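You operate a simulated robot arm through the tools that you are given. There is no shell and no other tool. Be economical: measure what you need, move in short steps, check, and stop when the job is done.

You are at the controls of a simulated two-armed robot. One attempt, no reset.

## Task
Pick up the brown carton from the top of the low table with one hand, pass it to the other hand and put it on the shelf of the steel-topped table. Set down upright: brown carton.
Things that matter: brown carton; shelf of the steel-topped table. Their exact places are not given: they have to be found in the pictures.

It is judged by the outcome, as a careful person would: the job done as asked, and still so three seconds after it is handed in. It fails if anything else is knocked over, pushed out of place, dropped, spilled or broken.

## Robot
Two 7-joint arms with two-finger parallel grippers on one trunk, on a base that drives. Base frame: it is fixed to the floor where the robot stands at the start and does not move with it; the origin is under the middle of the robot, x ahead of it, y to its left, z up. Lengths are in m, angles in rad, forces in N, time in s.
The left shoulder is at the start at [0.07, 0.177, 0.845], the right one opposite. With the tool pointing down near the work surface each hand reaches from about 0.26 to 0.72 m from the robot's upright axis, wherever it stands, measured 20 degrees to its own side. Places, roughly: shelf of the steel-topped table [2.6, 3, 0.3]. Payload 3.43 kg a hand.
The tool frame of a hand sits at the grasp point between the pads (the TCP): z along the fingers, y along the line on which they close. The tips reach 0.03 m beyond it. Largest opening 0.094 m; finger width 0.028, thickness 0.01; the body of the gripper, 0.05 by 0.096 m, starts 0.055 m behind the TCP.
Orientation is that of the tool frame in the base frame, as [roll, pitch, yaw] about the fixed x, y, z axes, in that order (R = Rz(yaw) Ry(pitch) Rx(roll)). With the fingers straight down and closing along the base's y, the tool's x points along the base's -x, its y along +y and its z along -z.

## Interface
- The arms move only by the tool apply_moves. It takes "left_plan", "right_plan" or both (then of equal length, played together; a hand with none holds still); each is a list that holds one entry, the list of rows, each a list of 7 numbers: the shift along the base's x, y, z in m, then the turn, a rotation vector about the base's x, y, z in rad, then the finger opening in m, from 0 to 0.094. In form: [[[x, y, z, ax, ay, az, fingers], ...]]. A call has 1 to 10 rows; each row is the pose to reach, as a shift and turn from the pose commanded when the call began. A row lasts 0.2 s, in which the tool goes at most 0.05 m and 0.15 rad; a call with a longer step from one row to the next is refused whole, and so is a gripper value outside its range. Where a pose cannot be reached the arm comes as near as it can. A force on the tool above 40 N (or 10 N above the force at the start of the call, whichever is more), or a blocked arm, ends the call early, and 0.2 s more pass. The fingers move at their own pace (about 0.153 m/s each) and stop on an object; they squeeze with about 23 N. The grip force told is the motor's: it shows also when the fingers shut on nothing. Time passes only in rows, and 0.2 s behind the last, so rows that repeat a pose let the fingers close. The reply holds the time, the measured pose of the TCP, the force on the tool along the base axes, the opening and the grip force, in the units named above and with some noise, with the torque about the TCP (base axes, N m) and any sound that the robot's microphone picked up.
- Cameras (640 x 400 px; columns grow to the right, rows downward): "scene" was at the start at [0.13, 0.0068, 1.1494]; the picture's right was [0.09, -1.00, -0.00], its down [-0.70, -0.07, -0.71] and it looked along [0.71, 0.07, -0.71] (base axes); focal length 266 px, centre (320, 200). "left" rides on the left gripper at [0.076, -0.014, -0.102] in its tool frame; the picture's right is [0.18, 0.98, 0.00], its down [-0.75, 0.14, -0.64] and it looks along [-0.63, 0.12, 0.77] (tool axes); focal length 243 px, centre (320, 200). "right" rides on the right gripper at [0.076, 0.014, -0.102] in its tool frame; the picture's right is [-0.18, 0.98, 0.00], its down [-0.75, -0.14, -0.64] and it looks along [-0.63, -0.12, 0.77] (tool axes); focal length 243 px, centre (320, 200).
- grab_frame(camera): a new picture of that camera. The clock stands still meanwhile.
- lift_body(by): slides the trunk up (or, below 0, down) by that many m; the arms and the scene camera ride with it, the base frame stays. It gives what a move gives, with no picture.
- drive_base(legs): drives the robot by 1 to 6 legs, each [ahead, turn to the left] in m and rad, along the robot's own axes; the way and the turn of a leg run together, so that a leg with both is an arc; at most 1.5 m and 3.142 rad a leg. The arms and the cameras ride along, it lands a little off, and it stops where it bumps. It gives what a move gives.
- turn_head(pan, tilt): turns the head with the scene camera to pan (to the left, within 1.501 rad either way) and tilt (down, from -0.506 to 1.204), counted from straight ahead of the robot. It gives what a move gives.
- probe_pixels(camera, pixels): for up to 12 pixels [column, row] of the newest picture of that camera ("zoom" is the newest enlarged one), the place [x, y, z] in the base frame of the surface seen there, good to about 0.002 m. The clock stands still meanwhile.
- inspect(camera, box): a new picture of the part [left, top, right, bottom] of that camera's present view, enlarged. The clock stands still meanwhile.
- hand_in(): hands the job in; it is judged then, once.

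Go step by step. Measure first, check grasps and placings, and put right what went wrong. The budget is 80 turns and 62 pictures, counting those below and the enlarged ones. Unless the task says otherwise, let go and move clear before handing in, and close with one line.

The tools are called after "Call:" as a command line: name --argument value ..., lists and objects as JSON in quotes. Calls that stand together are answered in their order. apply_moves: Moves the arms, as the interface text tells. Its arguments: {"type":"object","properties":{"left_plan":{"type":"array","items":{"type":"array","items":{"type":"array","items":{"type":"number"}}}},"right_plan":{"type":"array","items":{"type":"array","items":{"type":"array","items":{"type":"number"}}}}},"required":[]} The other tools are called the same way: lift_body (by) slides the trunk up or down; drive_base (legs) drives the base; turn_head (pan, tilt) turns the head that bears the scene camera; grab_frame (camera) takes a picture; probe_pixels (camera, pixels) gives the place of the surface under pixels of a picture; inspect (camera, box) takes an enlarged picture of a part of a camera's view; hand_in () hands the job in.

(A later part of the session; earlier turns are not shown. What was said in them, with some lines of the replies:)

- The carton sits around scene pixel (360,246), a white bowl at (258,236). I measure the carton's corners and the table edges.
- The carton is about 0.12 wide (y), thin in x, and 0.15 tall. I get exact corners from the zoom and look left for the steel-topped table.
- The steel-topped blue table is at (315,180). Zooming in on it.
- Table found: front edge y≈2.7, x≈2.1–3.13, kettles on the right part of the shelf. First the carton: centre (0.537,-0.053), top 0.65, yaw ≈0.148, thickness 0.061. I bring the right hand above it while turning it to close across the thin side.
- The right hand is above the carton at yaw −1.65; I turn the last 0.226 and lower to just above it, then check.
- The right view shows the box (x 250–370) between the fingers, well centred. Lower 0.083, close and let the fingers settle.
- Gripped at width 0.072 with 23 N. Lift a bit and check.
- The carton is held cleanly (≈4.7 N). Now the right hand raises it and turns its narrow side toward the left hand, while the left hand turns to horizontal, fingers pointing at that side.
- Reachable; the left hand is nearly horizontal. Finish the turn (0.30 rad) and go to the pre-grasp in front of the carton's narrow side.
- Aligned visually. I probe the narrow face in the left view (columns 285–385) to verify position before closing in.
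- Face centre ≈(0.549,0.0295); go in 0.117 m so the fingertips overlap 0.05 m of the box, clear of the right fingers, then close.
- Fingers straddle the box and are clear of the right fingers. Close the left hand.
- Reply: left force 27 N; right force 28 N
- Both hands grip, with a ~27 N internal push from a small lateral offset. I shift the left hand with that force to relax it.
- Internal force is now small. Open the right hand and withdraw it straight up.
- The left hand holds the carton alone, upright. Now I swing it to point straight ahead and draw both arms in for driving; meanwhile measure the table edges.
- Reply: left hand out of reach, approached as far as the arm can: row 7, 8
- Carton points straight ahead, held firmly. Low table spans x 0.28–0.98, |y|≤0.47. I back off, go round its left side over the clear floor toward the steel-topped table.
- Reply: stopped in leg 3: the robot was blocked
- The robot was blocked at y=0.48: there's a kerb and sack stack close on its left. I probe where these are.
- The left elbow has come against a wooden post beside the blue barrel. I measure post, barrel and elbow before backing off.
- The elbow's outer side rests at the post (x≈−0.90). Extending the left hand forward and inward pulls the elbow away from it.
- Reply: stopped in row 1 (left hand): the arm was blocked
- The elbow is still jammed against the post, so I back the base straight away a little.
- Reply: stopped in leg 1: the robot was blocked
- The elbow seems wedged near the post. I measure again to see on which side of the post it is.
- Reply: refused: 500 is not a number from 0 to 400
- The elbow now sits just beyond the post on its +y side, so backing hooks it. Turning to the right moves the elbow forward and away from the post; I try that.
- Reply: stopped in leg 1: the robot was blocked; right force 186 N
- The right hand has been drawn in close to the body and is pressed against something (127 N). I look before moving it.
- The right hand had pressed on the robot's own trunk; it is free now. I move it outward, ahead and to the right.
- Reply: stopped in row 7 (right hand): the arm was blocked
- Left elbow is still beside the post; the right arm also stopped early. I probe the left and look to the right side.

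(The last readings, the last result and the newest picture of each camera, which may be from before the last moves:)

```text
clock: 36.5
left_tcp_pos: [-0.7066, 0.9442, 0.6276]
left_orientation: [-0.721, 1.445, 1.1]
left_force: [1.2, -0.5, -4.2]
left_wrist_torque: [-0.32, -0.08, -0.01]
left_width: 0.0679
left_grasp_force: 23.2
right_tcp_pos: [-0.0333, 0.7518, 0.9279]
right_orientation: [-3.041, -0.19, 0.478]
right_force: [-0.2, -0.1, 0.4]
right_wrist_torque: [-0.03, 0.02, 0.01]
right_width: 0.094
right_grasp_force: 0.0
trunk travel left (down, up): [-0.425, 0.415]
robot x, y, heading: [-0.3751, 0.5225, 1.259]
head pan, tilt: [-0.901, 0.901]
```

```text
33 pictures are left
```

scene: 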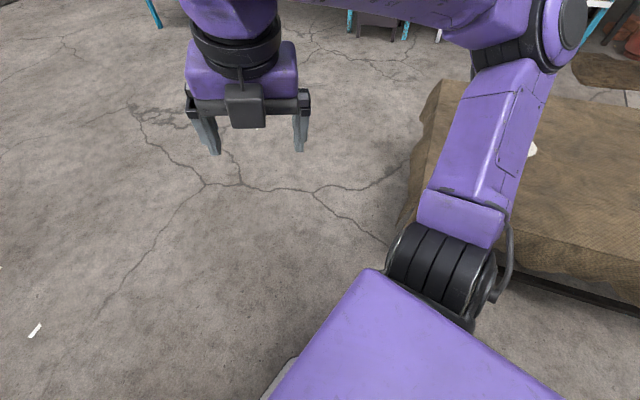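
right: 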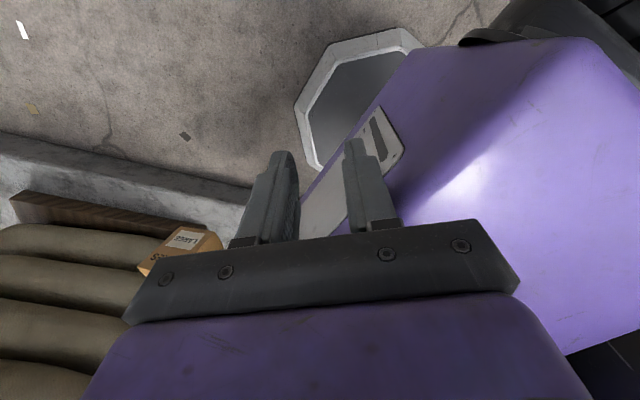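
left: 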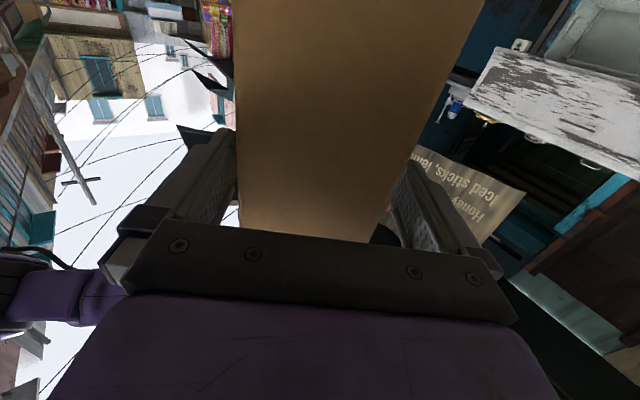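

The elbow is now clear in front of the post (x≈−0.84 vs −0.90). I bring the left hand to the right and forward, which swings the elbow further away.

Call:
apply_moves --left_plan '[[[0.037, 0.015, 0.01, 0, 0, 0, 0.03], [0.074, 0.03, 0.02, 0, 0, 0, 0.03], [0.111, 0.05, 0.03, 0, 0, 0, 0.03], [0.148, 0.07, 0.04, 0, 0, 0, 0.03], [0.185, 0.09, 0.05, 0, 0, 0, 0.03], [0.222, 0.11, 0.06, 0, 0, 0, 0.03], [0.259, 0.13, 0.07, 0, 0, 0, 0.03], [0.296, 0.15, 0.08, 0, 0, 0, 0.03], [0.333, 0.17, 0.09, 0, 0, 0, 0.03], [0.368, 0.197, 0.1, 0, 0, 0, 0.03]]]'

Call:
turn_head --pan 0.6 --tilt 0.9

Call:
grab_frame --camera "scene"

```text
clock: 38.7
left_tcp_pos: [-0.3457, 1.1462, 0.72]
left_orientation: [-0.82, 1.442, 0.997]
left_force: [-0.1, -0.4, -5.0]
left_wrist_torque: [-0.35, -0.05, -0.03]
left_width: 0.0679
left_grasp_force: 22.8
right_tcp_pos: [-0.0427, 0.7567, 0.9318]
right_orientation: [-3.053, -0.2, 0.475]
right_force: [0.9, 0.1, 0.2]
right_wrist_torque: [-0.02, -0.01, 0.02]
right_width: 0.0941
right_grasp_force: 0.1
trunk travel left (down, up): [-0.425, 0.415]
robot x, y, heading: [-0.3795, 0.5228, 1.261]
head pan, tilt: [-0.901, 0.901]
```

```text
clock: 40.3
left_tcp_pos: [-0.3458, 1.1467, 0.7208]
left_orientation: [-0.821, 1.442, 1.0]
left_force: [-0.5, 0.2, -4.1]
left_wrist_torque: [-0.37, -0.04, 0.01]
left_width: 0.0681
left_grasp_force: 22.5
right_tcp_pos: [-0.043, 0.7573, 0.9316]
right_orientation: [-3.049, -0.199, 0.475]
right_force: [-0.4, -0.2, 0.3]
right_wrist_torque: [-0.02, 0.0, 0.0]
right_width: 0.094
right_grasp_force: 0.1
trunk travel left (down, up): [-0.425, 0.415]
robot x, y, heading: [-0.3791, 0.5233, 1.26]
head pan, tilt: [0.6, 0.901]
```

```text
32 pictures are left
```

scene: 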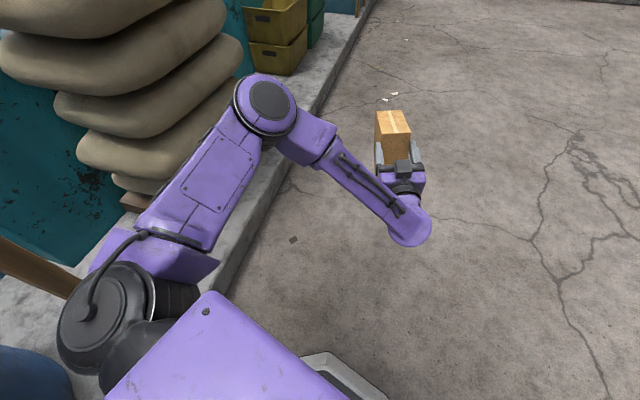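

The arm is free and the carton still held. Now turn slightly right and drive clear of the kerb.

Call:
drive_base --legs '[[0, -0.26], [0.9, 0]]'

Call:
turn_head --pan -0.6 --tilt 0.3

Call:
grab_frame --camera "scene"

```text
clock: 45.9
left_tcp_pos: [0.3164, 1.8772, 0.7201]
left_orientation: [-0.82, 1.446, 0.728]
left_force: [-0.9, 0.8, -4.0]
left_wrist_torque: [-0.33, 0.01, 0.01]
left_width: 0.0676
left_grasp_force: 22.9
right_tcp_pos: [0.5018, 1.4206, 0.9312]
right_orientation: [-3.051, -0.199, 0.203]
right_force: [0.0, -0.2, -0.8]
right_wrist_torque: [-0.03, -0.01, -0.02]
right_width: 0.0941
right_grasp_force: 0.1
trunk travel left (down, up): [-0.425, 0.415]
robot x, y, heading: [0.1156, 1.2875, 0.985]
head pan, tilt: [0.6, 0.901]
```

```text
clock: 47.3
left_tcp_pos: [0.3151, 1.8767, 0.7198]
left_orientation: [-0.821, 1.443, 0.727]
left_force: [0.0, -0.7, -4.9]
left_wrist_torque: [-0.3, 0.03, 0.0]
left_width: 0.0677
left_grasp_force: 23.6
right_tcp_pos: [0.502, 1.4208, 0.9323]
right_orientation: [-3.051, -0.202, 0.203]
right_force: [0.0, 0.1, 0.4]
right_wrist_torque: [0.0, 0.0, -0.03]
right_width: 0.0941
right_grasp_force: 0.0
trunk travel left (down, up): [-0.425, 0.415]
robot x, y, heading: [0.1158, 1.2866, 0.988]
head pan, tilt: [-0.6, 0.3]
```

```text
31 pictures are left
```

scene: 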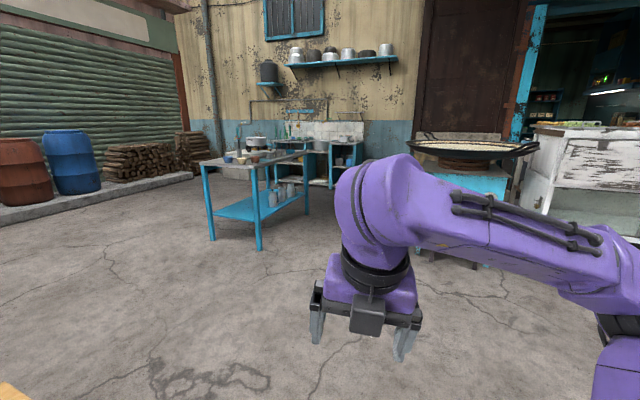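

Now in open floor with a good view: the shelf's left end (230,210) is free, kettles at its right. I zoom and measure the table.

Call:
inspect --camera "scene" --box '[190, 130, 330, 255]'

Call:
probe_pixels --camera "scene" --pixels '[[210, 235], [206, 170], [258, 240], [256, 180], [225, 208], [245, 205], [260, 200], [240, 213], [201, 163], [306, 212], [290, 190], [253, 166]]'

```text
3.20 times, centred on (260, 192) of scene
```

zoom: 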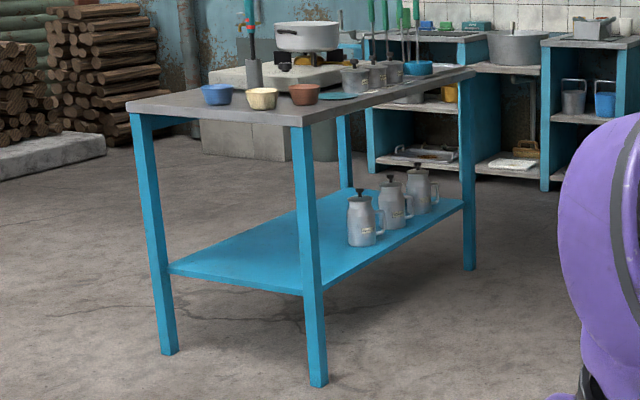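

```text
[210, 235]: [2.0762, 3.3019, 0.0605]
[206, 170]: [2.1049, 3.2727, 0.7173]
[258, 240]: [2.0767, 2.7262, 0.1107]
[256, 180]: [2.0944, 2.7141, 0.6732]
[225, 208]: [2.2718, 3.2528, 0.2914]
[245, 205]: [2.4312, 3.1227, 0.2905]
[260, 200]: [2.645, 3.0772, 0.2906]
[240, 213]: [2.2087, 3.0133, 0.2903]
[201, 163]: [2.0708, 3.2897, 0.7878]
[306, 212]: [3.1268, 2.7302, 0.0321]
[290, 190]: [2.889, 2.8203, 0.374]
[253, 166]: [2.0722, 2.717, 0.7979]
```

The shelf is at z=0.290, open end at x≈2.07 between legs y 2.72 and 3.29, with free space to x≈2.5. I'll approach from that end. First check how the carton sits in the left hand.

Call:
turn_head --pan 0.3 --tilt 0.6

Call:
grab_frame --camera "scene"

Call:
grab_frame --camera "left"

```text
clock: 48.5
left_tcp_pos: [0.3162, 1.8767, 0.7214]
left_orientation: [-0.82, 1.444, 0.726]
left_force: [0.5, -0.3, -4.4]
left_wrist_torque: [-0.33, 0.01, -0.01]
left_width: 0.068
left_grasp_force: 23.4
right_tcp_pos: [0.5031, 1.4197, 0.9308]
right_orientation: [-3.052, -0.203, 0.202]
right_force: [1.0, 0.3, -0.1]
right_wrist_torque: [-0.02, 0.0, 0.03]
right_width: 0.0941
right_grasp_force: 0.0
trunk travel left (down, up): [-0.425, 0.415]
robot x, y, heading: [0.1199, 1.2887, 0.989]
head pan, tilt: [0.3, 0.6]
```

```text
29 pictures are left
```

scene: 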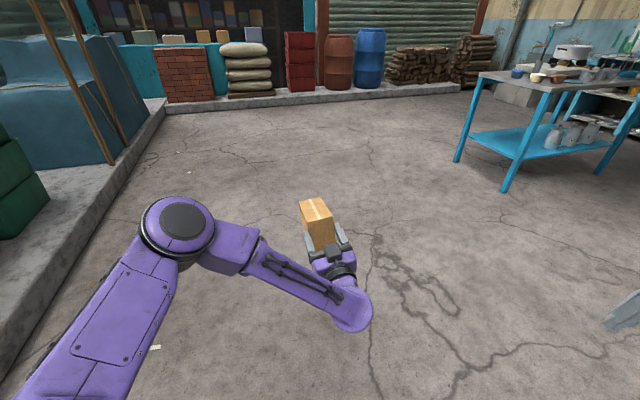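

```text
28 pictures are left
```

left: 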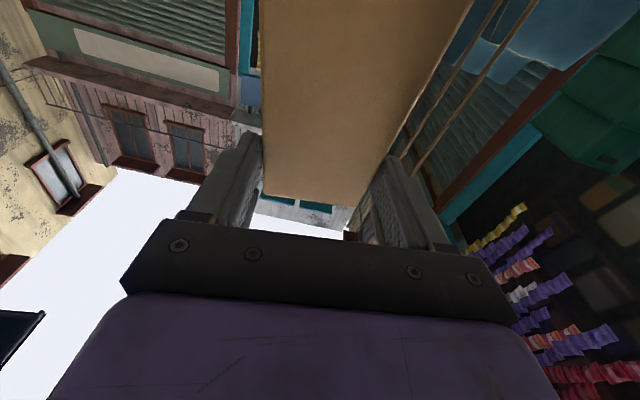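

Call:
inspect --camera "scene" --box '[285, 185, 365, 275]'

Call:
probe_pixels --camera "left" --pixels '[[268, 20], [460, 10], [272, 185], [350, 190], [268, 100], [410, 100], [330, 100], [330, 20], [330, 190], [345, 60]]'

```text
4.44 times, centred on (325, 230) of scene
```

zoom: 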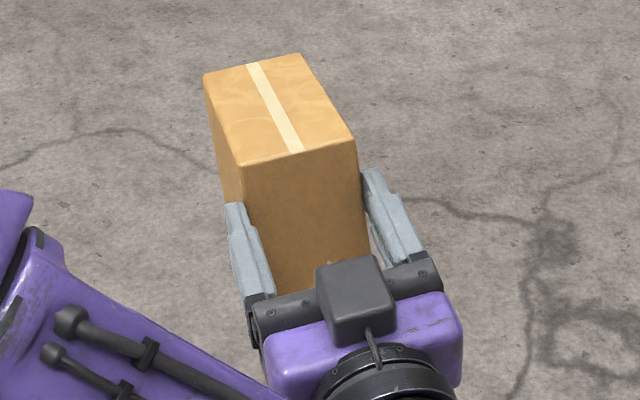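

```text
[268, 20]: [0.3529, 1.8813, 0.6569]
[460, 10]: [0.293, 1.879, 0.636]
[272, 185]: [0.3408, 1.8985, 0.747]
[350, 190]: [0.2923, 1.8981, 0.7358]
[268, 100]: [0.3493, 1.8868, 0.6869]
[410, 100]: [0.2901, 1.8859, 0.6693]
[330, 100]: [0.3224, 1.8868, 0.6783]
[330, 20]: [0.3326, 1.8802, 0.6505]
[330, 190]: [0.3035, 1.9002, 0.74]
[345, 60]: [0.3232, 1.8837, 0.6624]
```

The carton has slid out about 3 cm and pitched forward in the fingers (near face 0.01–0.02 beyond TCP), so I'll re-grip it with the help of the right hand. First the carton's exact tilt from its top face.

Call:
probe_pixels --camera "zoom" --pixels '[[212, 80], [298, 60], [346, 136], [244, 158], [256, 110], [320, 105], [255, 180], [345, 165], [260, 240], [350, 230]]'

```text
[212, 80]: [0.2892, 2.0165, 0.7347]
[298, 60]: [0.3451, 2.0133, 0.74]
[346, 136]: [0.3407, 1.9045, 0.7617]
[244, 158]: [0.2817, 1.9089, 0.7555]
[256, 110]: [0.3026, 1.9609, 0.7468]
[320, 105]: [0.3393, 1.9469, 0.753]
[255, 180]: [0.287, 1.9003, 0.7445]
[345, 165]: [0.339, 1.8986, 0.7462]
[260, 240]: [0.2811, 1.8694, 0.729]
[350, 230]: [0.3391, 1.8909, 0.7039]
```

Top face: leans forward 0.20 and sideways 0.105. I level the carton with the left hand first.

Call:
apply_moves --left_plan '[[[0, 0, 0.01, 0.1, 0.052, 0, 0.03], [0, 0, 0.02, 0.2, 0.105, 0, 0.03], [0, 0, 0.02, 0.2, 0.105, 0, 0.03]]]'

Call:
apply_moves --left_plan '[[[0.005, -0.01, 0.005, 0, 0, -0.15, 0.03], [0.012, -0.022, 0.01, 0, 0, -0.3, 0.03], [0.02, -0.034, 0.015, 0, 0, -0.45, 0.03], [0.027, -0.046, 0.02, 0, 0, -0.6, 0.03], [0.035, -0.058, 0.025, 0, 0, -0.75, 0.03], [0.042, -0.07, 0.03, 0, 0, -0.9, 0.03], [0.05, -0.082, 0.035, 0, 0, -1.05, 0.03], [0.057, -0.095, 0.04, 0, 0, -1.2, 0.03], [0.065, -0.107, 0.045, 0, 0, -1.35, 0.03], [0.072, -0.119, 0.05, 0, 0, -1.5, 0.03]]]'

Call:
turn_head --pan 0.0 --tilt 0.7

Call:
inspect --camera "scene" --box '[220, 100, 420, 240]'

```text
clock: 49.3
left_tcp_pos: [0.317, 1.8771, 0.7401]
left_orientation: [0.064, 1.285, 1.596]
left_force: [-0.5, -1.2, -4.0]
left_wrist_torque: [-0.38, 0.0, 0.0]
left_width: 0.0678
left_grasp_force: 22.9
right_tcp_pos: [0.5028, 1.4206, 0.9314]
right_orientation: [-3.051, -0.201, 0.203]
right_force: [-0.9, 0.4, -0.1]
right_wrist_torque: [0.04, -0.02, -0.02]
right_width: 0.0941
right_grasp_force: 0.1
trunk travel left (down, up): [-0.425, 0.415]
robot x, y, heading: [0.1175, 1.2852, 0.984]
head pan, tilt: [0.3, 0.6]
```

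```text
clock: 51.5
left_tcp_pos: [0.3864, 1.7571, 0.7911]
left_orientation: [0.062, 1.287, 0.09]
left_force: [-0.5, -0.1, -3.8]
left_wrist_torque: [-0.04, 0.41, 0.0]
left_width: 0.0677
left_grasp_force: 22.6
right_tcp_pos: [0.5028, 1.4215, 0.9326]
right_orientation: [-3.05, -0.201, 0.202]
right_force: [0.0, 0.1, -0.1]
right_wrist_torque: [0.0, -0.04, 0.03]
right_width: 0.0938
right_grasp_force: 0.2
trunk travel left (down, up): [-0.425, 0.415]
robot x, y, heading: [0.1154, 1.2865, 0.984]
head pan, tilt: [0.3, 0.6]
```

```text
clock: 52.3
left_tcp_pos: [0.386, 1.7578, 0.792]
left_orientation: [0.061, 1.286, 0.096]
left_force: [-0.4, 0.7, -5.1]
left_wrist_torque: [-0.02, 0.36, 0.01]
left_width: 0.0678
left_grasp_force: 22.7
right_tcp_pos: [0.5026, 1.4207, 0.9327]
right_orientation: [-3.05, -0.199, 0.203]
right_force: [0.9, 0.2, 0.2]
right_wrist_torque: [-0.01, 0.0, 0.01]
right_width: 0.094
right_grasp_force: 0.0
trunk travel left (down, up): [-0.425, 0.415]
robot x, y, heading: [0.1186, 1.2873, 0.986]
head pan, tilt: [0.0, 0.7]
```

```text
2.86 times, centred on (320, 170) of scene
```

zoom: 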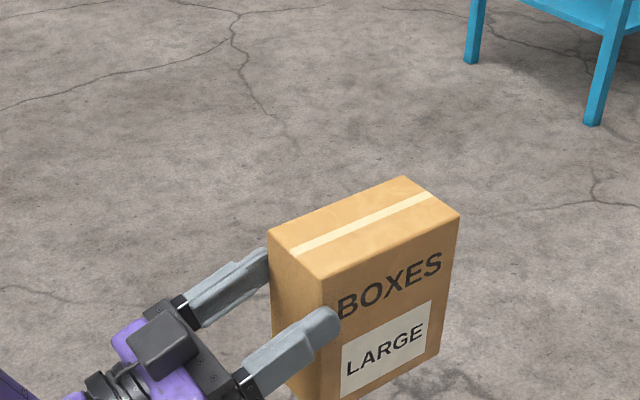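

The carton looks upright, held by the fingertips only. Probe the top face for level and centre.

Call:
probe_pixels --camera "zoom" --pixels '[[274, 234], [404, 181], [452, 214], [320, 272], [362, 226], [330, 300], [450, 250], [435, 345], [340, 380], [290, 300]]'

```text
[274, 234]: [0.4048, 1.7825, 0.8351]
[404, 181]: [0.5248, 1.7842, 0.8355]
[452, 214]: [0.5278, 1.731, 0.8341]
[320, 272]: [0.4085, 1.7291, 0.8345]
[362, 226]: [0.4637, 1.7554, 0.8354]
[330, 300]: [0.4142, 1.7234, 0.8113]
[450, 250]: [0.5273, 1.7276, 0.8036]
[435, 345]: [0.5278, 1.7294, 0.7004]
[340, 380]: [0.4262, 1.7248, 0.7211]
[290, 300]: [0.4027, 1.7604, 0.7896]
```

Level within 0.01: centre (0.4665,1.757), top 0.835. Now straighten the right hand and bring it above the carton.

Call:
apply_moves --right_plan '[[[0, 0.02, 0, -0.065, 0.088, 0, 0.094], [0, 0.05, 0, -0.13, 0.175, 0, 0.094], [0, 0.1, 0, -0.13, 0.175, 0, 0.094], [0, 0.15, 0, -0.13, 0.175, 0, 0.094], [-0.005, 0.195, 0, -0.13, 0.175, 0, 0.094], [-0.01, 0.235, 0, -0.13, 0.175, 0, 0.094], [-0.015, 0.275, 0, -0.13, 0.175, 0, 0.094], [-0.021, 0.31, 0, -0.13, 0.175, 0, 0.094], [-0.021, 0.337, 0, -0.13, 0.175, 0, 0.094], [-0.021, 0.337, 0, -0.13, 0.175, 0, 0.094]]]'

```text
clock: 54.5
left_tcp_pos: [0.3872, 1.757, 0.792]
left_orientation: [0.065, 1.285, 0.096]
left_force: [-0.5, -0.8, -4.7]
left_wrist_torque: [-0.03, 0.38, 0.02]
left_width: 0.068
left_grasp_force: 22.9
right_tcp_pos: [0.4791, 1.7554, 0.9329]
right_orientation: [3.142, -0.004, 0.215]
right_force: [0.3, 1.1, -0.2]
right_wrist_torque: [0.0, -0.03, -0.01]
right_width: 0.0939
right_grasp_force: 0.3
trunk travel left (down, up): [-0.425, 0.415]
robot x, y, heading: [0.1187, 1.2859, 0.987]
head pan, tilt: [0.0, 0.7]
```

Right hand is vertical, yaw 0.215; turn −0.2 and come to just above the carton.

Call:
apply_moves --right_plan '[[[0.002, 0.002, 0, 0, 0, -0.1, 0.094], [0.003, 0.002, 0, 0, 0, -0.2, 0.094], [0.003, 0.002, -0.04, 0, 0, -0.2, 0.094], [0.003, 0.002, -0.055, 0, 0, -0.2, 0.094], [0.003, 0.002, -0.055, 0, 0, -0.2, 0.094]]]'

Call:
inspect --camera "right" --box '[0, 0, 640, 400]'

```text
clock: 55.7
left_tcp_pos: [0.3875, 1.7568, 0.7903]
left_orientation: [0.062, 1.286, 0.092]
left_force: [-0.2, 0.4, -4.4]
left_wrist_torque: [-0.01, 0.36, 0.0]
left_width: 0.0678
left_grasp_force: 23.1
right_tcp_pos: [0.4845, 1.759, 0.8756]
right_orientation: [-3.141, -0.004, 0.011]
right_force: [0.5, -0.2, 0.8]
right_wrist_torque: [0.01, -0.03, 0.0]
right_width: 0.0938
right_grasp_force: 0.1
trunk travel left (down, up): [-0.425, 0.415]
robot x, y, heading: [0.1203, 1.2886, 0.993]
head pan, tilt: [0.0, 0.7]
```

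```text
1.00 times, centred on (320, 200) of right
```

zoom: 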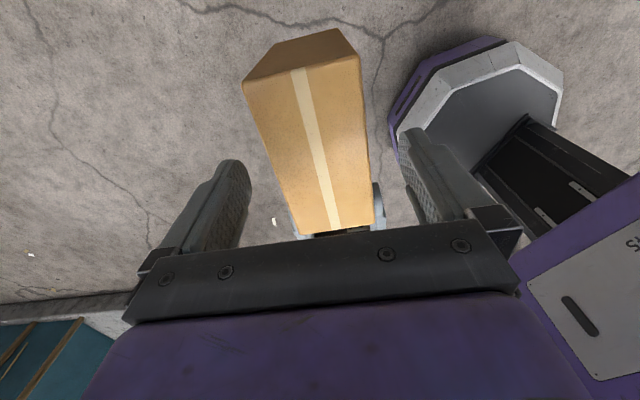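

Same picture as at the first pick: well aligned. Lower 0.08 and close the right hand.

Call:
apply_moves --right_plan '[[[0, 0, -0.04, 0, 0, 0, 0.094], [0, 0, -0.07, 0, 0, 0, 0.094], [0, 0, -0.08, 0, 0, 0, 0.094], [0, 0, -0.08, 0, 0, 0, 0.03], [0, 0, -0.08, 0, 0, 0, 0.03], [0, 0, -0.08, 0, 0, 0, 0.03]]]'

```text
clock: 57.1
left_tcp_pos: [0.3868, 1.7577, 0.7911]
left_orientation: [0.059, 1.287, 0.089]
left_force: [-3.7, -8.7, 0.3]
left_wrist_torque: [-0.44, 0.09, -0.93]
left_width: 0.0674
left_grasp_force: 23.4
right_tcp_pos: [0.4831, 1.7615, 0.7978]
right_orientation: [-3.141, -0.003, 0.011]
right_force: [3.3, 8.4, -0.7]
right_wrist_torque: [0.52, -0.16, 0.08]
right_width: 0.0731
right_grasp_force: 22.8
trunk travel left (down, up): [-0.425, 0.415]
robot x, y, heading: [0.1162, 1.2854, 0.98]
head pan, tilt: [0.0, 0.7]
```

Right grip firm (0.073 wide, 23 N). Now open the left hand, back out, and level it.

Call:
apply_moves --left_plan '[[[0, 0, 0, 0, 0, 0, 0.094], [0, 0, 0, 0, 0, 0, 0.094], [-0.035, 0, -0.01, 0, 0, 0, 0.094], [-0.07, 0, -0.02, 0, 0, 0, 0.094], [-0.07, 0, -0.026, -0.008, 0.142, -0.007, 0.094], [-0.07, 0, -0.026, -0.017, 0.284, -0.015, 0.094], [-0.07, 0, -0.026, -0.017, 0.284, -0.015, 0.094]]]'

Call:
inspect --camera "scene" --box '[200, 80, 420, 260]'

Call:
grab_frame --camera "left"

```text
clock: 58.7
left_tcp_pos: [0.3173, 1.7576, 0.7634]
left_orientation: [1.711, 1.563, 1.725]
left_force: [-0.5, -0.1, 0.2]
left_wrist_torque: [-0.02, 0.03, 0.02]
left_width: 0.094
left_grasp_force: 0.1
right_tcp_pos: [0.4838, 1.7595, 0.7967]
right_orientation: [-3.141, -0.002, 0.011]
right_force: [-0.6, -0.5, 0.2]
right_wrist_torque: [0.02, -0.06, -0.01]
right_width: 0.0723
right_grasp_force: 23.3
trunk travel left (down, up): [-0.425, 0.415]
robot x, y, heading: [0.12, 1.2825, 0.984]
head pan, tilt: [0.0, 0.7]
```

```text
2.22 times, centred on (310, 170) of scene
```

zoom: 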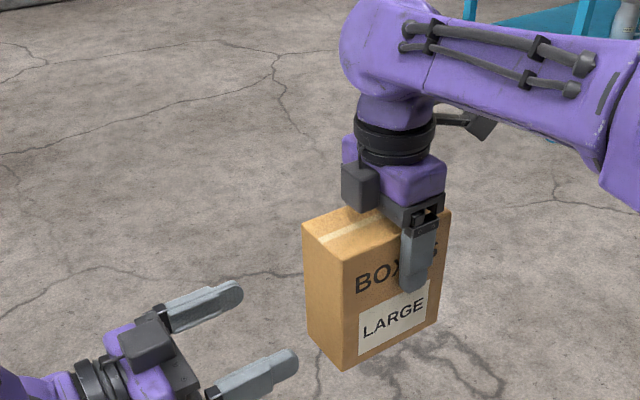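

```text
23 pictures are left
```

left: 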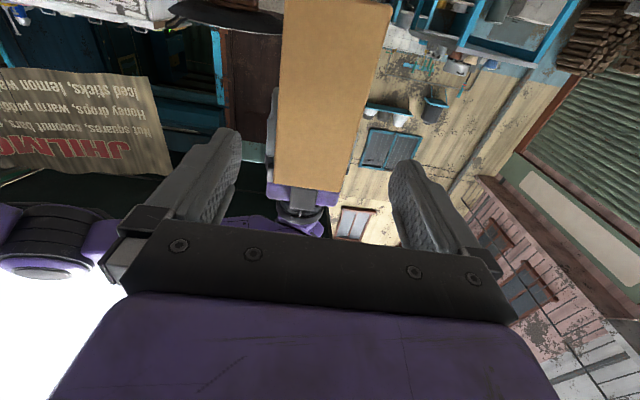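

Aligned as before. Probe face edges for lateral centring.

Call:
probe_pixels --camera "left" --pixels '[[284, 80], [376, 80], [372, 80], [279, 140], [358, 140], [353, 140], [325, 110], [325, 20], [325, 180]]'

```text
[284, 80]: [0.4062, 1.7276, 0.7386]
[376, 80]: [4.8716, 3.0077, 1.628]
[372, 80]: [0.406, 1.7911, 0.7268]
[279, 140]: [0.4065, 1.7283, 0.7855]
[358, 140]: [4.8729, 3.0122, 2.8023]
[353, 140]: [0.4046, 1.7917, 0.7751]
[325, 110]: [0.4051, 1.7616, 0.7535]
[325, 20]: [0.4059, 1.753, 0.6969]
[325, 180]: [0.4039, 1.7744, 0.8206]
```

Face centre y≈1.7595, x=0.405, vertical. Advance 0.107 and close.

Call:
apply_moves --left_plan '[[[0.03, 0.002, 0, 0, 0, 0, 0.094], [0.06, 0.002, 0, 0, 0, 0, 0.094], [0.09, 0.002, 0, 0, 0, 0, 0.094], [0.107, 0.002, 0, 0, 0, 0, 0.094], [0.107, 0.002, 0, 0, 0, 0, 0.094], [0.107, 0.002, 0, 0, 0, 0, 0.03], [0.107, 0.002, 0, 0, 0, 0, 0.03], [0.107, 0.002, 0, 0, 0, 0, 0.03]]]'

```text
clock: 60.5
left_tcp_pos: [0.4254, 1.7595, 0.7641]
left_orientation: [1.558, 1.563, 1.573]
left_force: [-0.8, -9.0, 1.6]
left_wrist_torque: [0.0, -0.11, -0.22]
left_width: 0.072
left_grasp_force: 22.7
right_tcp_pos: [0.4843, 1.7595, 0.7969]
right_orientation: [3.141, -0.001, 0.01]
right_force: [1.0, 8.7, -2.9]
right_wrist_torque: [0.28, -0.15, -0.27]
right_width: 0.0725
right_grasp_force: 22.9
trunk travel left (down, up): [-0.425, 0.415]
robot x, y, heading: [0.1183, 1.2884, 0.987]
head pan, tilt: [0.0, 0.7]
```

Firm 5-cm grip with low internal force. Release the right hand, lift, and withdraw it to its side.

Call:
apply_moves --right_plan '[[[0, 0, 0, 0, 0, 0, 0.094], [0, 0, 0, 0, 0, 0, 0.094], [0, 0, 0.03, 0, 0, 0, 0.094], [0, 0, 0.075, 0, 0, 0, 0.094], [0, 0, 0.12, 0, 0, 0, 0.094], [0.01, -0.04, 0.12, 0, 0, 0, 0.094], [0.02, -0.085, 0.12, 0, 0, 0, 0.094], [0.03, -0.13, 0.12, 0, 0, 0, 0.094], [0.04, -0.175, 0.12, 0, 0, 0, 0.094], [0.05, -0.22, 0.12, 0, 0, 0, 0.094]]]'

Call:
inspect --camera "scene" --box '[200, 80, 420, 260]'

```text
clock: 62.7
left_tcp_pos: [0.4268, 1.7583, 0.7644]
left_orientation: [1.76, 1.562, 1.776]
left_force: [1.0, -0.9, 1.0]
left_wrist_torque: [0.01, 0.21, -0.02]
left_width: 0.0722
left_grasp_force: 22.6
right_tcp_pos: [0.5396, 1.5345, 0.9159]
right_orientation: [-3.138, -0.002, 0.01]
right_force: [-0.2, -0.4, -0.5]
right_wrist_torque: [0.02, 0.03, 0.03]
right_width: 0.094
right_grasp_force: 0.1
trunk travel left (down, up): [-0.425, 0.415]
robot x, y, heading: [0.1123, 1.2883, 0.986]
head pan, tilt: [0.0, 0.7]
```

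```text
2.22 times, centred on (310, 170) of scene
```

zoom: 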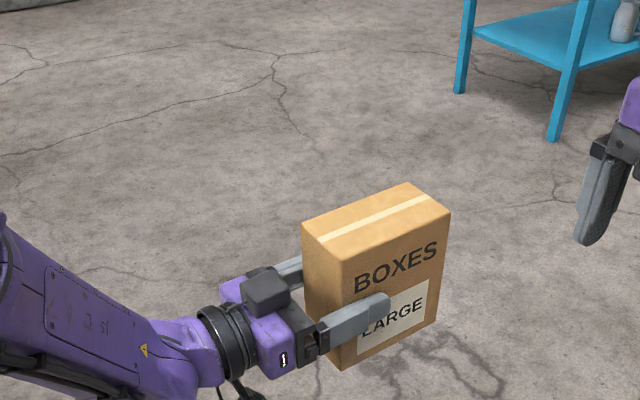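

Held firmly and upright. Swing the carton to straight ahead (turn +0.97) into a carrying pose.

Call:
apply_moves --left_plan '[[[-0.015, 0.01, 0, 0, 0, 0.12, 0.03], [-0.03, 0.02, 0, 0, 0, 0.24, 0.03], [-0.045, 0.03, 0, 0, 0, 0.36, 0.03], [-0.06, 0.04, 0, 0, 0, 0.48, 0.03], [-0.077, 0.05, 0, 0, 0, 0.6, 0.03], [-0.094, 0.06, 0, 0, 0, 0.72, 0.03], [-0.11, 0.07, 0, 0, 0, 0.85, 0.03], [-0.127, 0.079, 0, 0, 0, 0.97, 0.03]]]' --right_plan '[[[0, -0.01, 0, 0, 0, 0, 0.094], [0, -0.02, 0, 0, 0, 0, 0.094], [0, -0.03, 0, 0, 0, 0, 0.094], [0, -0.04, 0, 0, 0, 0, 0.094], [0, -0.05, 0, 0, 0, 0, 0.094], [0, -0.06, 0, 0, 0, 0, 0.094], [0, -0.07, 0, 0, 0, 0, 0.094], [0, -0.07, 0, 0, 0, 0, 0.094]]]'

Call:
drive_base --legs '[[0, -0.02], [1.2, 0]]'

Call:
grab_frame --camera "scene"

```text
clock: 64.5
left_tcp_pos: [0.2957, 1.8406, 0.7643]
left_orientation: [1.6, 1.562, 2.589]
left_force: [-0.4, 0.9, 0.3]
left_wrist_torque: [-0.18, 0.13, -0.03]
left_width: 0.0722
left_grasp_force: 22.9
right_tcp_pos: [0.5361, 1.4702, 0.9178]
right_orientation: [3.141, -0.004, 0.009]
right_force: [-0.2, 0.2, 0.0]
right_wrist_torque: [-0.02, 0.0, -0.04]
right_width: 0.094
right_grasp_force: 0.0
trunk travel left (down, up): [-0.425, 0.415]
robot x, y, heading: [0.1158, 1.2908, 0.991]
head pan, tilt: [0.0, 0.7]
```

```text
clock: 71.3
left_tcp_pos: [1.0214, 2.8919, 0.763]
left_orientation: [1.629, 1.563, 2.604]
left_force: [-0.4, 0.5, -0.5]
left_wrist_torque: [-0.16, 0.11, 0.01]
left_width: 0.0724
left_grasp_force: 23.8
right_tcp_pos: [1.2573, 2.5206, 0.9165]
right_orientation: [-3.141, -0.004, 0.001]
right_force: [-0.5, -0.6, 0.0]
right_wrist_torque: [-0.01, -0.01, -0.01]
right_width: 0.0941
right_grasp_force: 0.1
trunk travel left (down, up): [-0.425, 0.415]
robot x, y, heading: [0.8362, 2.3393, 0.976]
head pan, tilt: [0.0, 0.7]
```

```text
21 pictures are left
```

scene: 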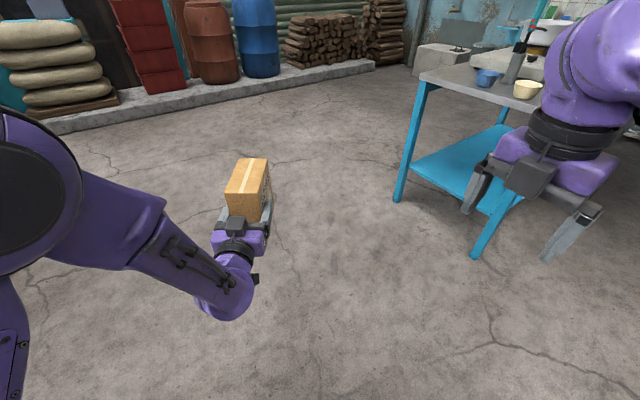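

Carton steady. Continue to the end of the table, then face it and lower the trunk.

Call:
drive_base --legs '[[0.64, 0], [0, -0.976]]'

Call:
lift_body --by -0.355

Call:
turn_head --pan 0.1 --tilt 0.35

Call:
grab_frame --camera "scene"

```text
clock: 77.4
left_tcp_pos: [1.7574, 3.0476, 0.7633]
left_orientation: [1.612, 1.563, 1.622]
left_force: [0.4, 0.5, -0.4]
left_wrist_torque: [0.01, 0.22, 0.03]
left_width: 0.0725
left_grasp_force: 23.1
right_tcp_pos: [1.5843, 2.6423, 0.917]
right_orientation: [3.141, -0.002, -0.964]
right_force: [-0.3, 0.7, 0.4]
right_wrist_torque: [0.02, 0.03, -0.01]
right_width: 0.0939
right_grasp_force: 0.1
trunk travel left (down, up): [-0.425, 0.415]
robot x, y, heading: [1.1977, 2.8909, 0.01]
head pan, tilt: [0.0, 0.7]
```

```text
clock: 80.9
left_tcp_pos: [1.7556, 3.0483, 0.4084]
left_orientation: [1.637, 1.563, 1.646]
left_force: [-0.2, 0.5, 1.1]
left_wrist_torque: [-0.02, 0.23, -0.02]
left_width: 0.0724
left_grasp_force: 22.8
right_tcp_pos: [1.5837, 2.6413, 0.5617]
right_orientation: [-3.141, -0.003, -0.966]
right_force: [-0.1, -0.6, 0.6]
right_wrist_torque: [0.0, 0.0, 0.0]
right_width: 0.094
right_grasp_force: 0.0
trunk travel left (down, up): [-0.07, 0.77]
robot x, y, heading: [1.2, 2.886, 0.011]
head pan, tilt: [0.0, 0.7]
```

```text
clock: 81.7
left_tcp_pos: [1.7558, 3.0463, 0.4085]
left_orientation: [1.645, 1.563, 1.654]
left_force: [0.3, -0.3, 0.3]
left_wrist_torque: [-0.01, 0.2, 0.02]
left_width: 0.0725
left_grasp_force: 22.6
right_tcp_pos: [1.585, 2.6433, 0.5616]
right_orientation: [-3.141, -0.004, -0.965]
right_force: [1.2, 0.1, 0.8]
right_wrist_torque: [-0.01, 0.05, 0.02]
right_width: 0.0939
right_grasp_force: 0.0
trunk travel left (down, up): [-0.07, 0.77]
robot x, y, heading: [1.1964, 2.8872, 0.009]
head pan, tilt: [0.099, 0.351]
```

```text
20 pictures are left
```

scene: 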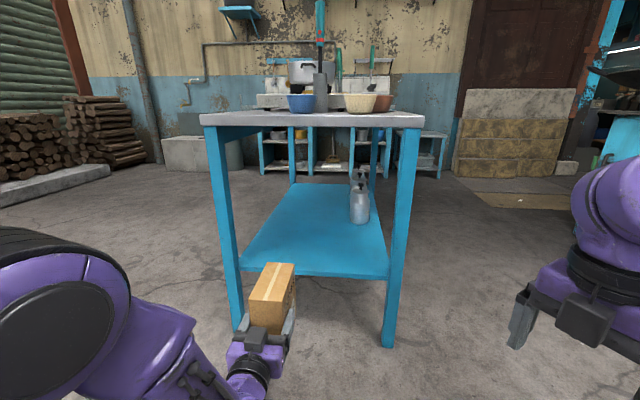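

Lined up with the open end of the shelf. Measure the shelf edge, legs and the carton.

Call:
probe_pixels --camera "scene" --pixels '[[320, 273], [320, 277], [260, 268], [375, 276], [225, 240], [400, 240], [360, 212], [320, 240], [268, 298], [294, 266], [255, 300], [320, 115]]'

Call:
inspect --camera "scene" --box '[220, 160, 400, 340]'

```text
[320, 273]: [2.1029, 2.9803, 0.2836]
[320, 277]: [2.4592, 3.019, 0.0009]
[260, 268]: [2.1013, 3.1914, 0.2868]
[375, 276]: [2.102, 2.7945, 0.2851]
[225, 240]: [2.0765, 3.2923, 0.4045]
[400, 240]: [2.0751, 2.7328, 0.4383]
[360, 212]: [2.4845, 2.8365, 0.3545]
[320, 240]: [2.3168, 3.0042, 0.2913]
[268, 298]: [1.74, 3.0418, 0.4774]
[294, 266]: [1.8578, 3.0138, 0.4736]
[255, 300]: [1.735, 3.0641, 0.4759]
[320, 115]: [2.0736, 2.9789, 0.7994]
```

```text
2.22 times, centred on (310, 250) of scene
```

zoom: 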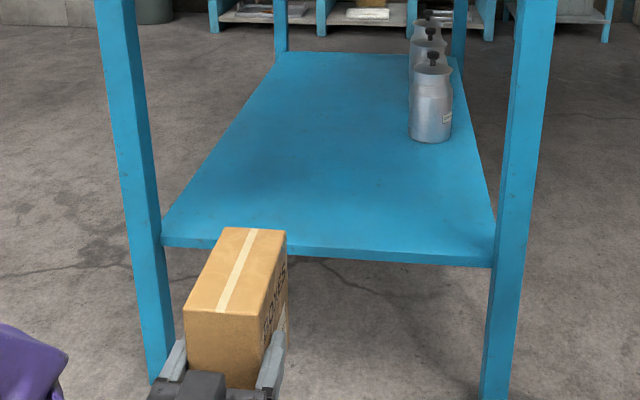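

Shelf edge x=2.102, top 0.290; kettles start at (2.48, 2.84), so y≈3.04 is free. Carton bottom is at ≈0.33. Drive 0.32 ahead, then finish with the arm.

Call:
drive_base --legs '[[0.32, 0]]'

Call:
grab_frame --camera "scene"

```text
clock: 83.8
left_tcp_pos: [2.0724, 3.0501, 0.4078]
left_orientation: [1.645, 1.562, 1.652]
left_force: [0.4, 0.7, 0.7]
left_wrist_torque: [-0.03, 0.18, 0.02]
left_width: 0.0724
left_grasp_force: 23.1
right_tcp_pos: [1.8994, 2.6451, 0.561]
right_orientation: [-3.141, -0.005, -0.966]
right_force: [-0.2, -1.1, 0.6]
right_wrist_torque: [-0.02, -0.01, 0.01]
right_width: 0.094
right_grasp_force: 0.1
trunk travel left (down, up): [-0.07, 0.77]
robot x, y, heading: [1.5114, 2.884, 0.009]
head pan, tilt: [0.099, 0.351]
```

```text
18 pictures are left
```

scene: 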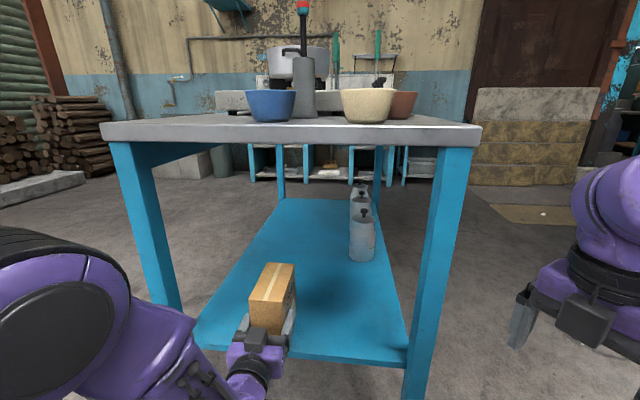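

Carton is over the shelf. Move the hand 0.095 forward, then check the carton's level.

Call:
apply_moves --left_plan '[[[0.03, 0, 0, 0, 0, 0, 0.03], [0.06, 0, 0, 0, 0, 0, 0.03], [0.095, 0, -0.01, 0, 0, 0, 0.03], [0.095, 0, -0.015, 0, 0, 0, 0.03]]]'

Call:
inspect --camera "scene" --box '[200, 200, 380, 380]'

```text
clock: 84.8
left_tcp_pos: [2.1662, 3.0508, 0.392]
left_orientation: [1.728, 1.564, 1.736]
left_force: [-0.1, 0.4, 0.5]
left_wrist_torque: [0.04, 0.21, 0.0]
left_width: 0.0725
left_grasp_force: 22.6
right_tcp_pos: [1.8998, 2.6448, 0.562]
right_orientation: [-3.141, -0.003, -0.969]
right_force: [0.3, 0.0, -0.2]
right_wrist_torque: [0.0, -0.01, -0.01]
right_width: 0.094
right_grasp_force: 0.1
trunk travel left (down, up): [-0.07, 0.77]
robot x, y, heading: [1.5132, 2.8898, 0.005]
head pan, tilt: [0.099, 0.351]
```

```text
2.22 times, centred on (290, 290) of scene
```

zoom: 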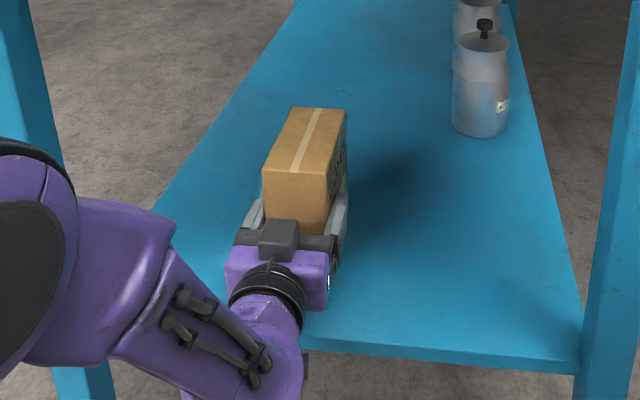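

Call:
probe_pixels --camera "zoom" --pixels '[[297, 112], [342, 114], [325, 169], [268, 167], [340, 150], [330, 190], [270, 180], [270, 200], [320, 350]]'

```text
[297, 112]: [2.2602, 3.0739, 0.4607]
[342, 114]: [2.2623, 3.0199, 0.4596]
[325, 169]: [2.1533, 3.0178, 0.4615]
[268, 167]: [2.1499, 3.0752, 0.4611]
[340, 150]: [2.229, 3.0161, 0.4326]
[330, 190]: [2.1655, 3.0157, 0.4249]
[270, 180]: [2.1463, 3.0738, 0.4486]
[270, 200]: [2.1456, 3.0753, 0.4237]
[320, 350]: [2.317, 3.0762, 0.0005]
```

Level within 0.01, top at 0.461 → bottom 0.021 above the shelf. Lower gently.

Call:
apply_moves --left_plan '[[[0, 0, -0.01, 0, 0, 0, 0.03], [0, 0, -0.016, 0, 0, 0, 0.03], [0, 0, -0.02, 0, 0, 0, 0.03], [0, 0, -0.022, 0, 0, 0, 0.03]]]'

```text
clock: 85.8
left_tcp_pos: [2.1668, 3.0504, 0.3715]
left_orientation: [1.462, 1.564, 1.469]
left_force: [-1.4, 0.9, 1.0]
left_wrist_torque: [-0.05, -0.03, -0.03]
left_width: 0.0725
left_grasp_force: 22.7
right_tcp_pos: [1.8984, 2.6444, 0.5623]
right_orientation: [-3.14, -0.004, -0.967]
right_force: [0.1, -0.9, 0.7]
right_wrist_torque: [-0.02, 0.04, 0.0]
right_width: 0.0941
right_grasp_force: 0.0
trunk travel left (down, up): [-0.07, 0.77]
robot x, y, heading: [1.5134, 2.8949, 0.007]
head pan, tilt: [0.099, 0.351]
```

The wrist torque vanished (0.21→−0.03): the carton has touched. One mm or two more, then open.

Call:
apply_moves --left_plan '[[[0, 0, -0.0015, 0, 0, 0, 0.03], [0, 0, -0.0015, 0, 0, 0, 0.03], [0, 0, -0.0015, 0, 0, 0, 0.08], [0, 0, -0.0015, 0, 0, 0, 0.094], [0, 0, -0.0015, 0, 0, 0, 0.094]]]'

Call:
inspect --camera "scene" --box '[200, 200, 380, 380]'

Call:
grab_frame --camera "left"

```text
clock: 87.0
left_tcp_pos: [2.1681, 3.0516, 0.3698]
left_orientation: [1.587, 1.563, 1.593]
left_force: [0.7, 0.1, -0.3]
left_wrist_torque: [0.01, -0.02, -0.02]
left_width: 0.094
left_grasp_force: 0.0
right_tcp_pos: [1.8993, 2.6433, 0.5619]
right_orientation: [-3.141, -0.004, -0.966]
right_force: [0.0, -0.1, 0.0]
right_wrist_torque: [0.01, -0.01, 0.01]
right_width: 0.0939
right_grasp_force: 0.2
trunk travel left (down, up): [-0.07, 0.77]
robot x, y, heading: [1.5144, 2.8869, 0.008]
head pan, tilt: [0.099, 0.351]
```

```text
2.22 times, centred on (290, 290) of scene
```

zoom: 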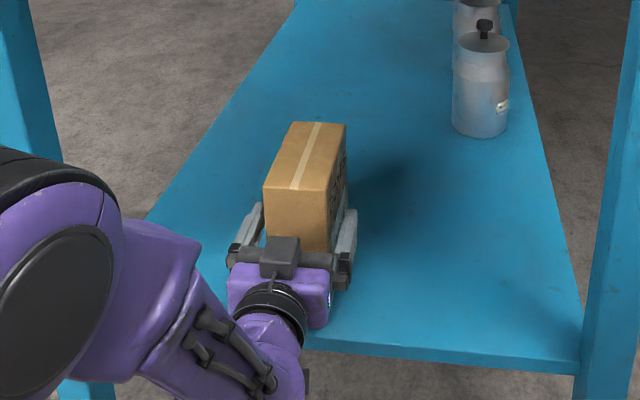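

```text
15 pictures are left
```

left: 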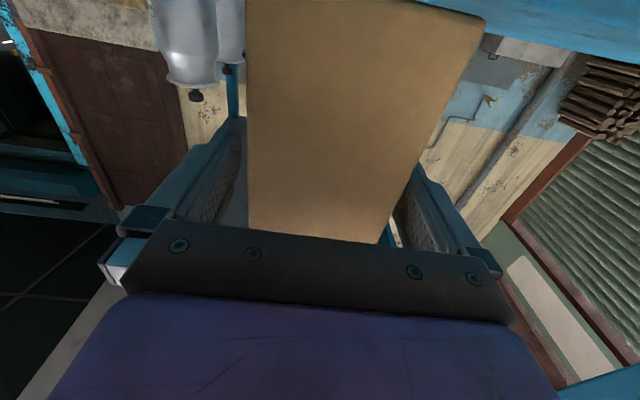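

Carton stands on the shelf, fingers open with gaps on both sides. Withdraw straight back, slightly raised, then drive back.

Call:
apply_moves --left_plan '[[[-0.02, 0, 0, 0, 0, 0, 0.094], [-0.05, 0, 0, 0, 0, 0, 0.094], [-0.08, 0, 0.005, 0, 0, 0, 0.094], [-0.1, 0, 0.01, 0, 0, 0, 0.094]]]'

Call:
drive_base --legs '[[-0.3, 0]]'

Call:
grab_frame --camera "scene"

Call:
inspect --camera "scene" --box '[220, 160, 400, 300]'

```text
clock: 88.0
left_tcp_pos: [2.0676, 3.051, 0.3805]
left_orientation: [1.524, 1.564, 1.532]
left_force: [0.0, -0.5, -0.1]
left_wrist_torque: [0.04, 0.01, -0.01]
left_width: 0.0943
left_grasp_force: 0.0
right_tcp_pos: [1.899, 2.6457, 0.5612]
right_orientation: [3.142, -0.004, -0.967]
right_force: [-0.1, 0.6, -0.1]
right_wrist_torque: [0.05, 0.03, 0.0]
right_width: 0.0939
right_grasp_force: 0.0
trunk travel left (down, up): [-0.07, 0.77]
robot x, y, heading: [1.5108, 2.8875, 0.01]
head pan, tilt: [0.099, 0.351]
```

```text
clock: 90.1
left_tcp_pos: [1.7625, 3.0497, 0.3797]
left_orientation: [1.581, 1.564, 1.593]
left_force: [0.7, 0.0, 0.5]
left_wrist_torque: [0.01, 0.0, -0.02]
left_width: 0.0938
left_grasp_force: 0.0
right_tcp_pos: [1.5956, 2.6419, 0.562]
right_orientation: [3.141, -0.003, -0.964]
right_force: [0.3, 0.3, -0.3]
right_wrist_torque: [-0.02, -0.02, 0.0]
right_width: 0.094
right_grasp_force: 0.1
trunk travel left (down, up): [-0.07, 0.77]
robot x, y, heading: [1.2085, 2.8832, 0.016]
head pan, tilt: [0.099, 0.351]
```

```text
14 pictures are left
```

scene: 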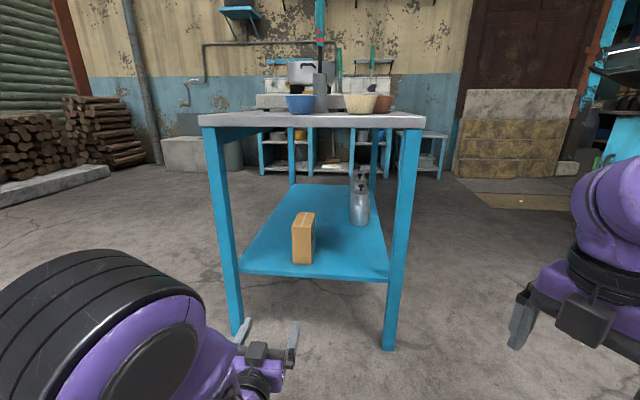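

```text
2.86 times, centred on (310, 230) of scene
```

zoom: 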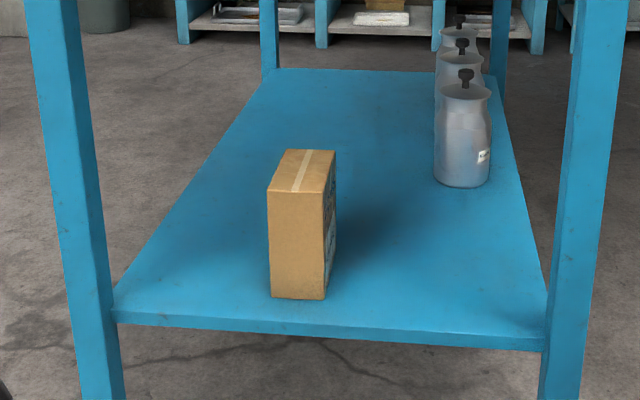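

The carton (zoom 300,225) stands upright on the shelf, the kettles and tabletop items look undisturbed, and both hands are clear, so I hand in.

Call:
hand_in

```text
The job is handed in.
```

The brown carton was passed from the right hand to the left and now stands upright on the shelf of the steel-topped table. On the way, the left elbow jammed against a wooden post by the kerb. That shook the carton partly out of the fingers, and I re-gripped it using the right hand. The post, barrel and sacks looked undisturbed afterwards, though I did not measure whether they had shifted.
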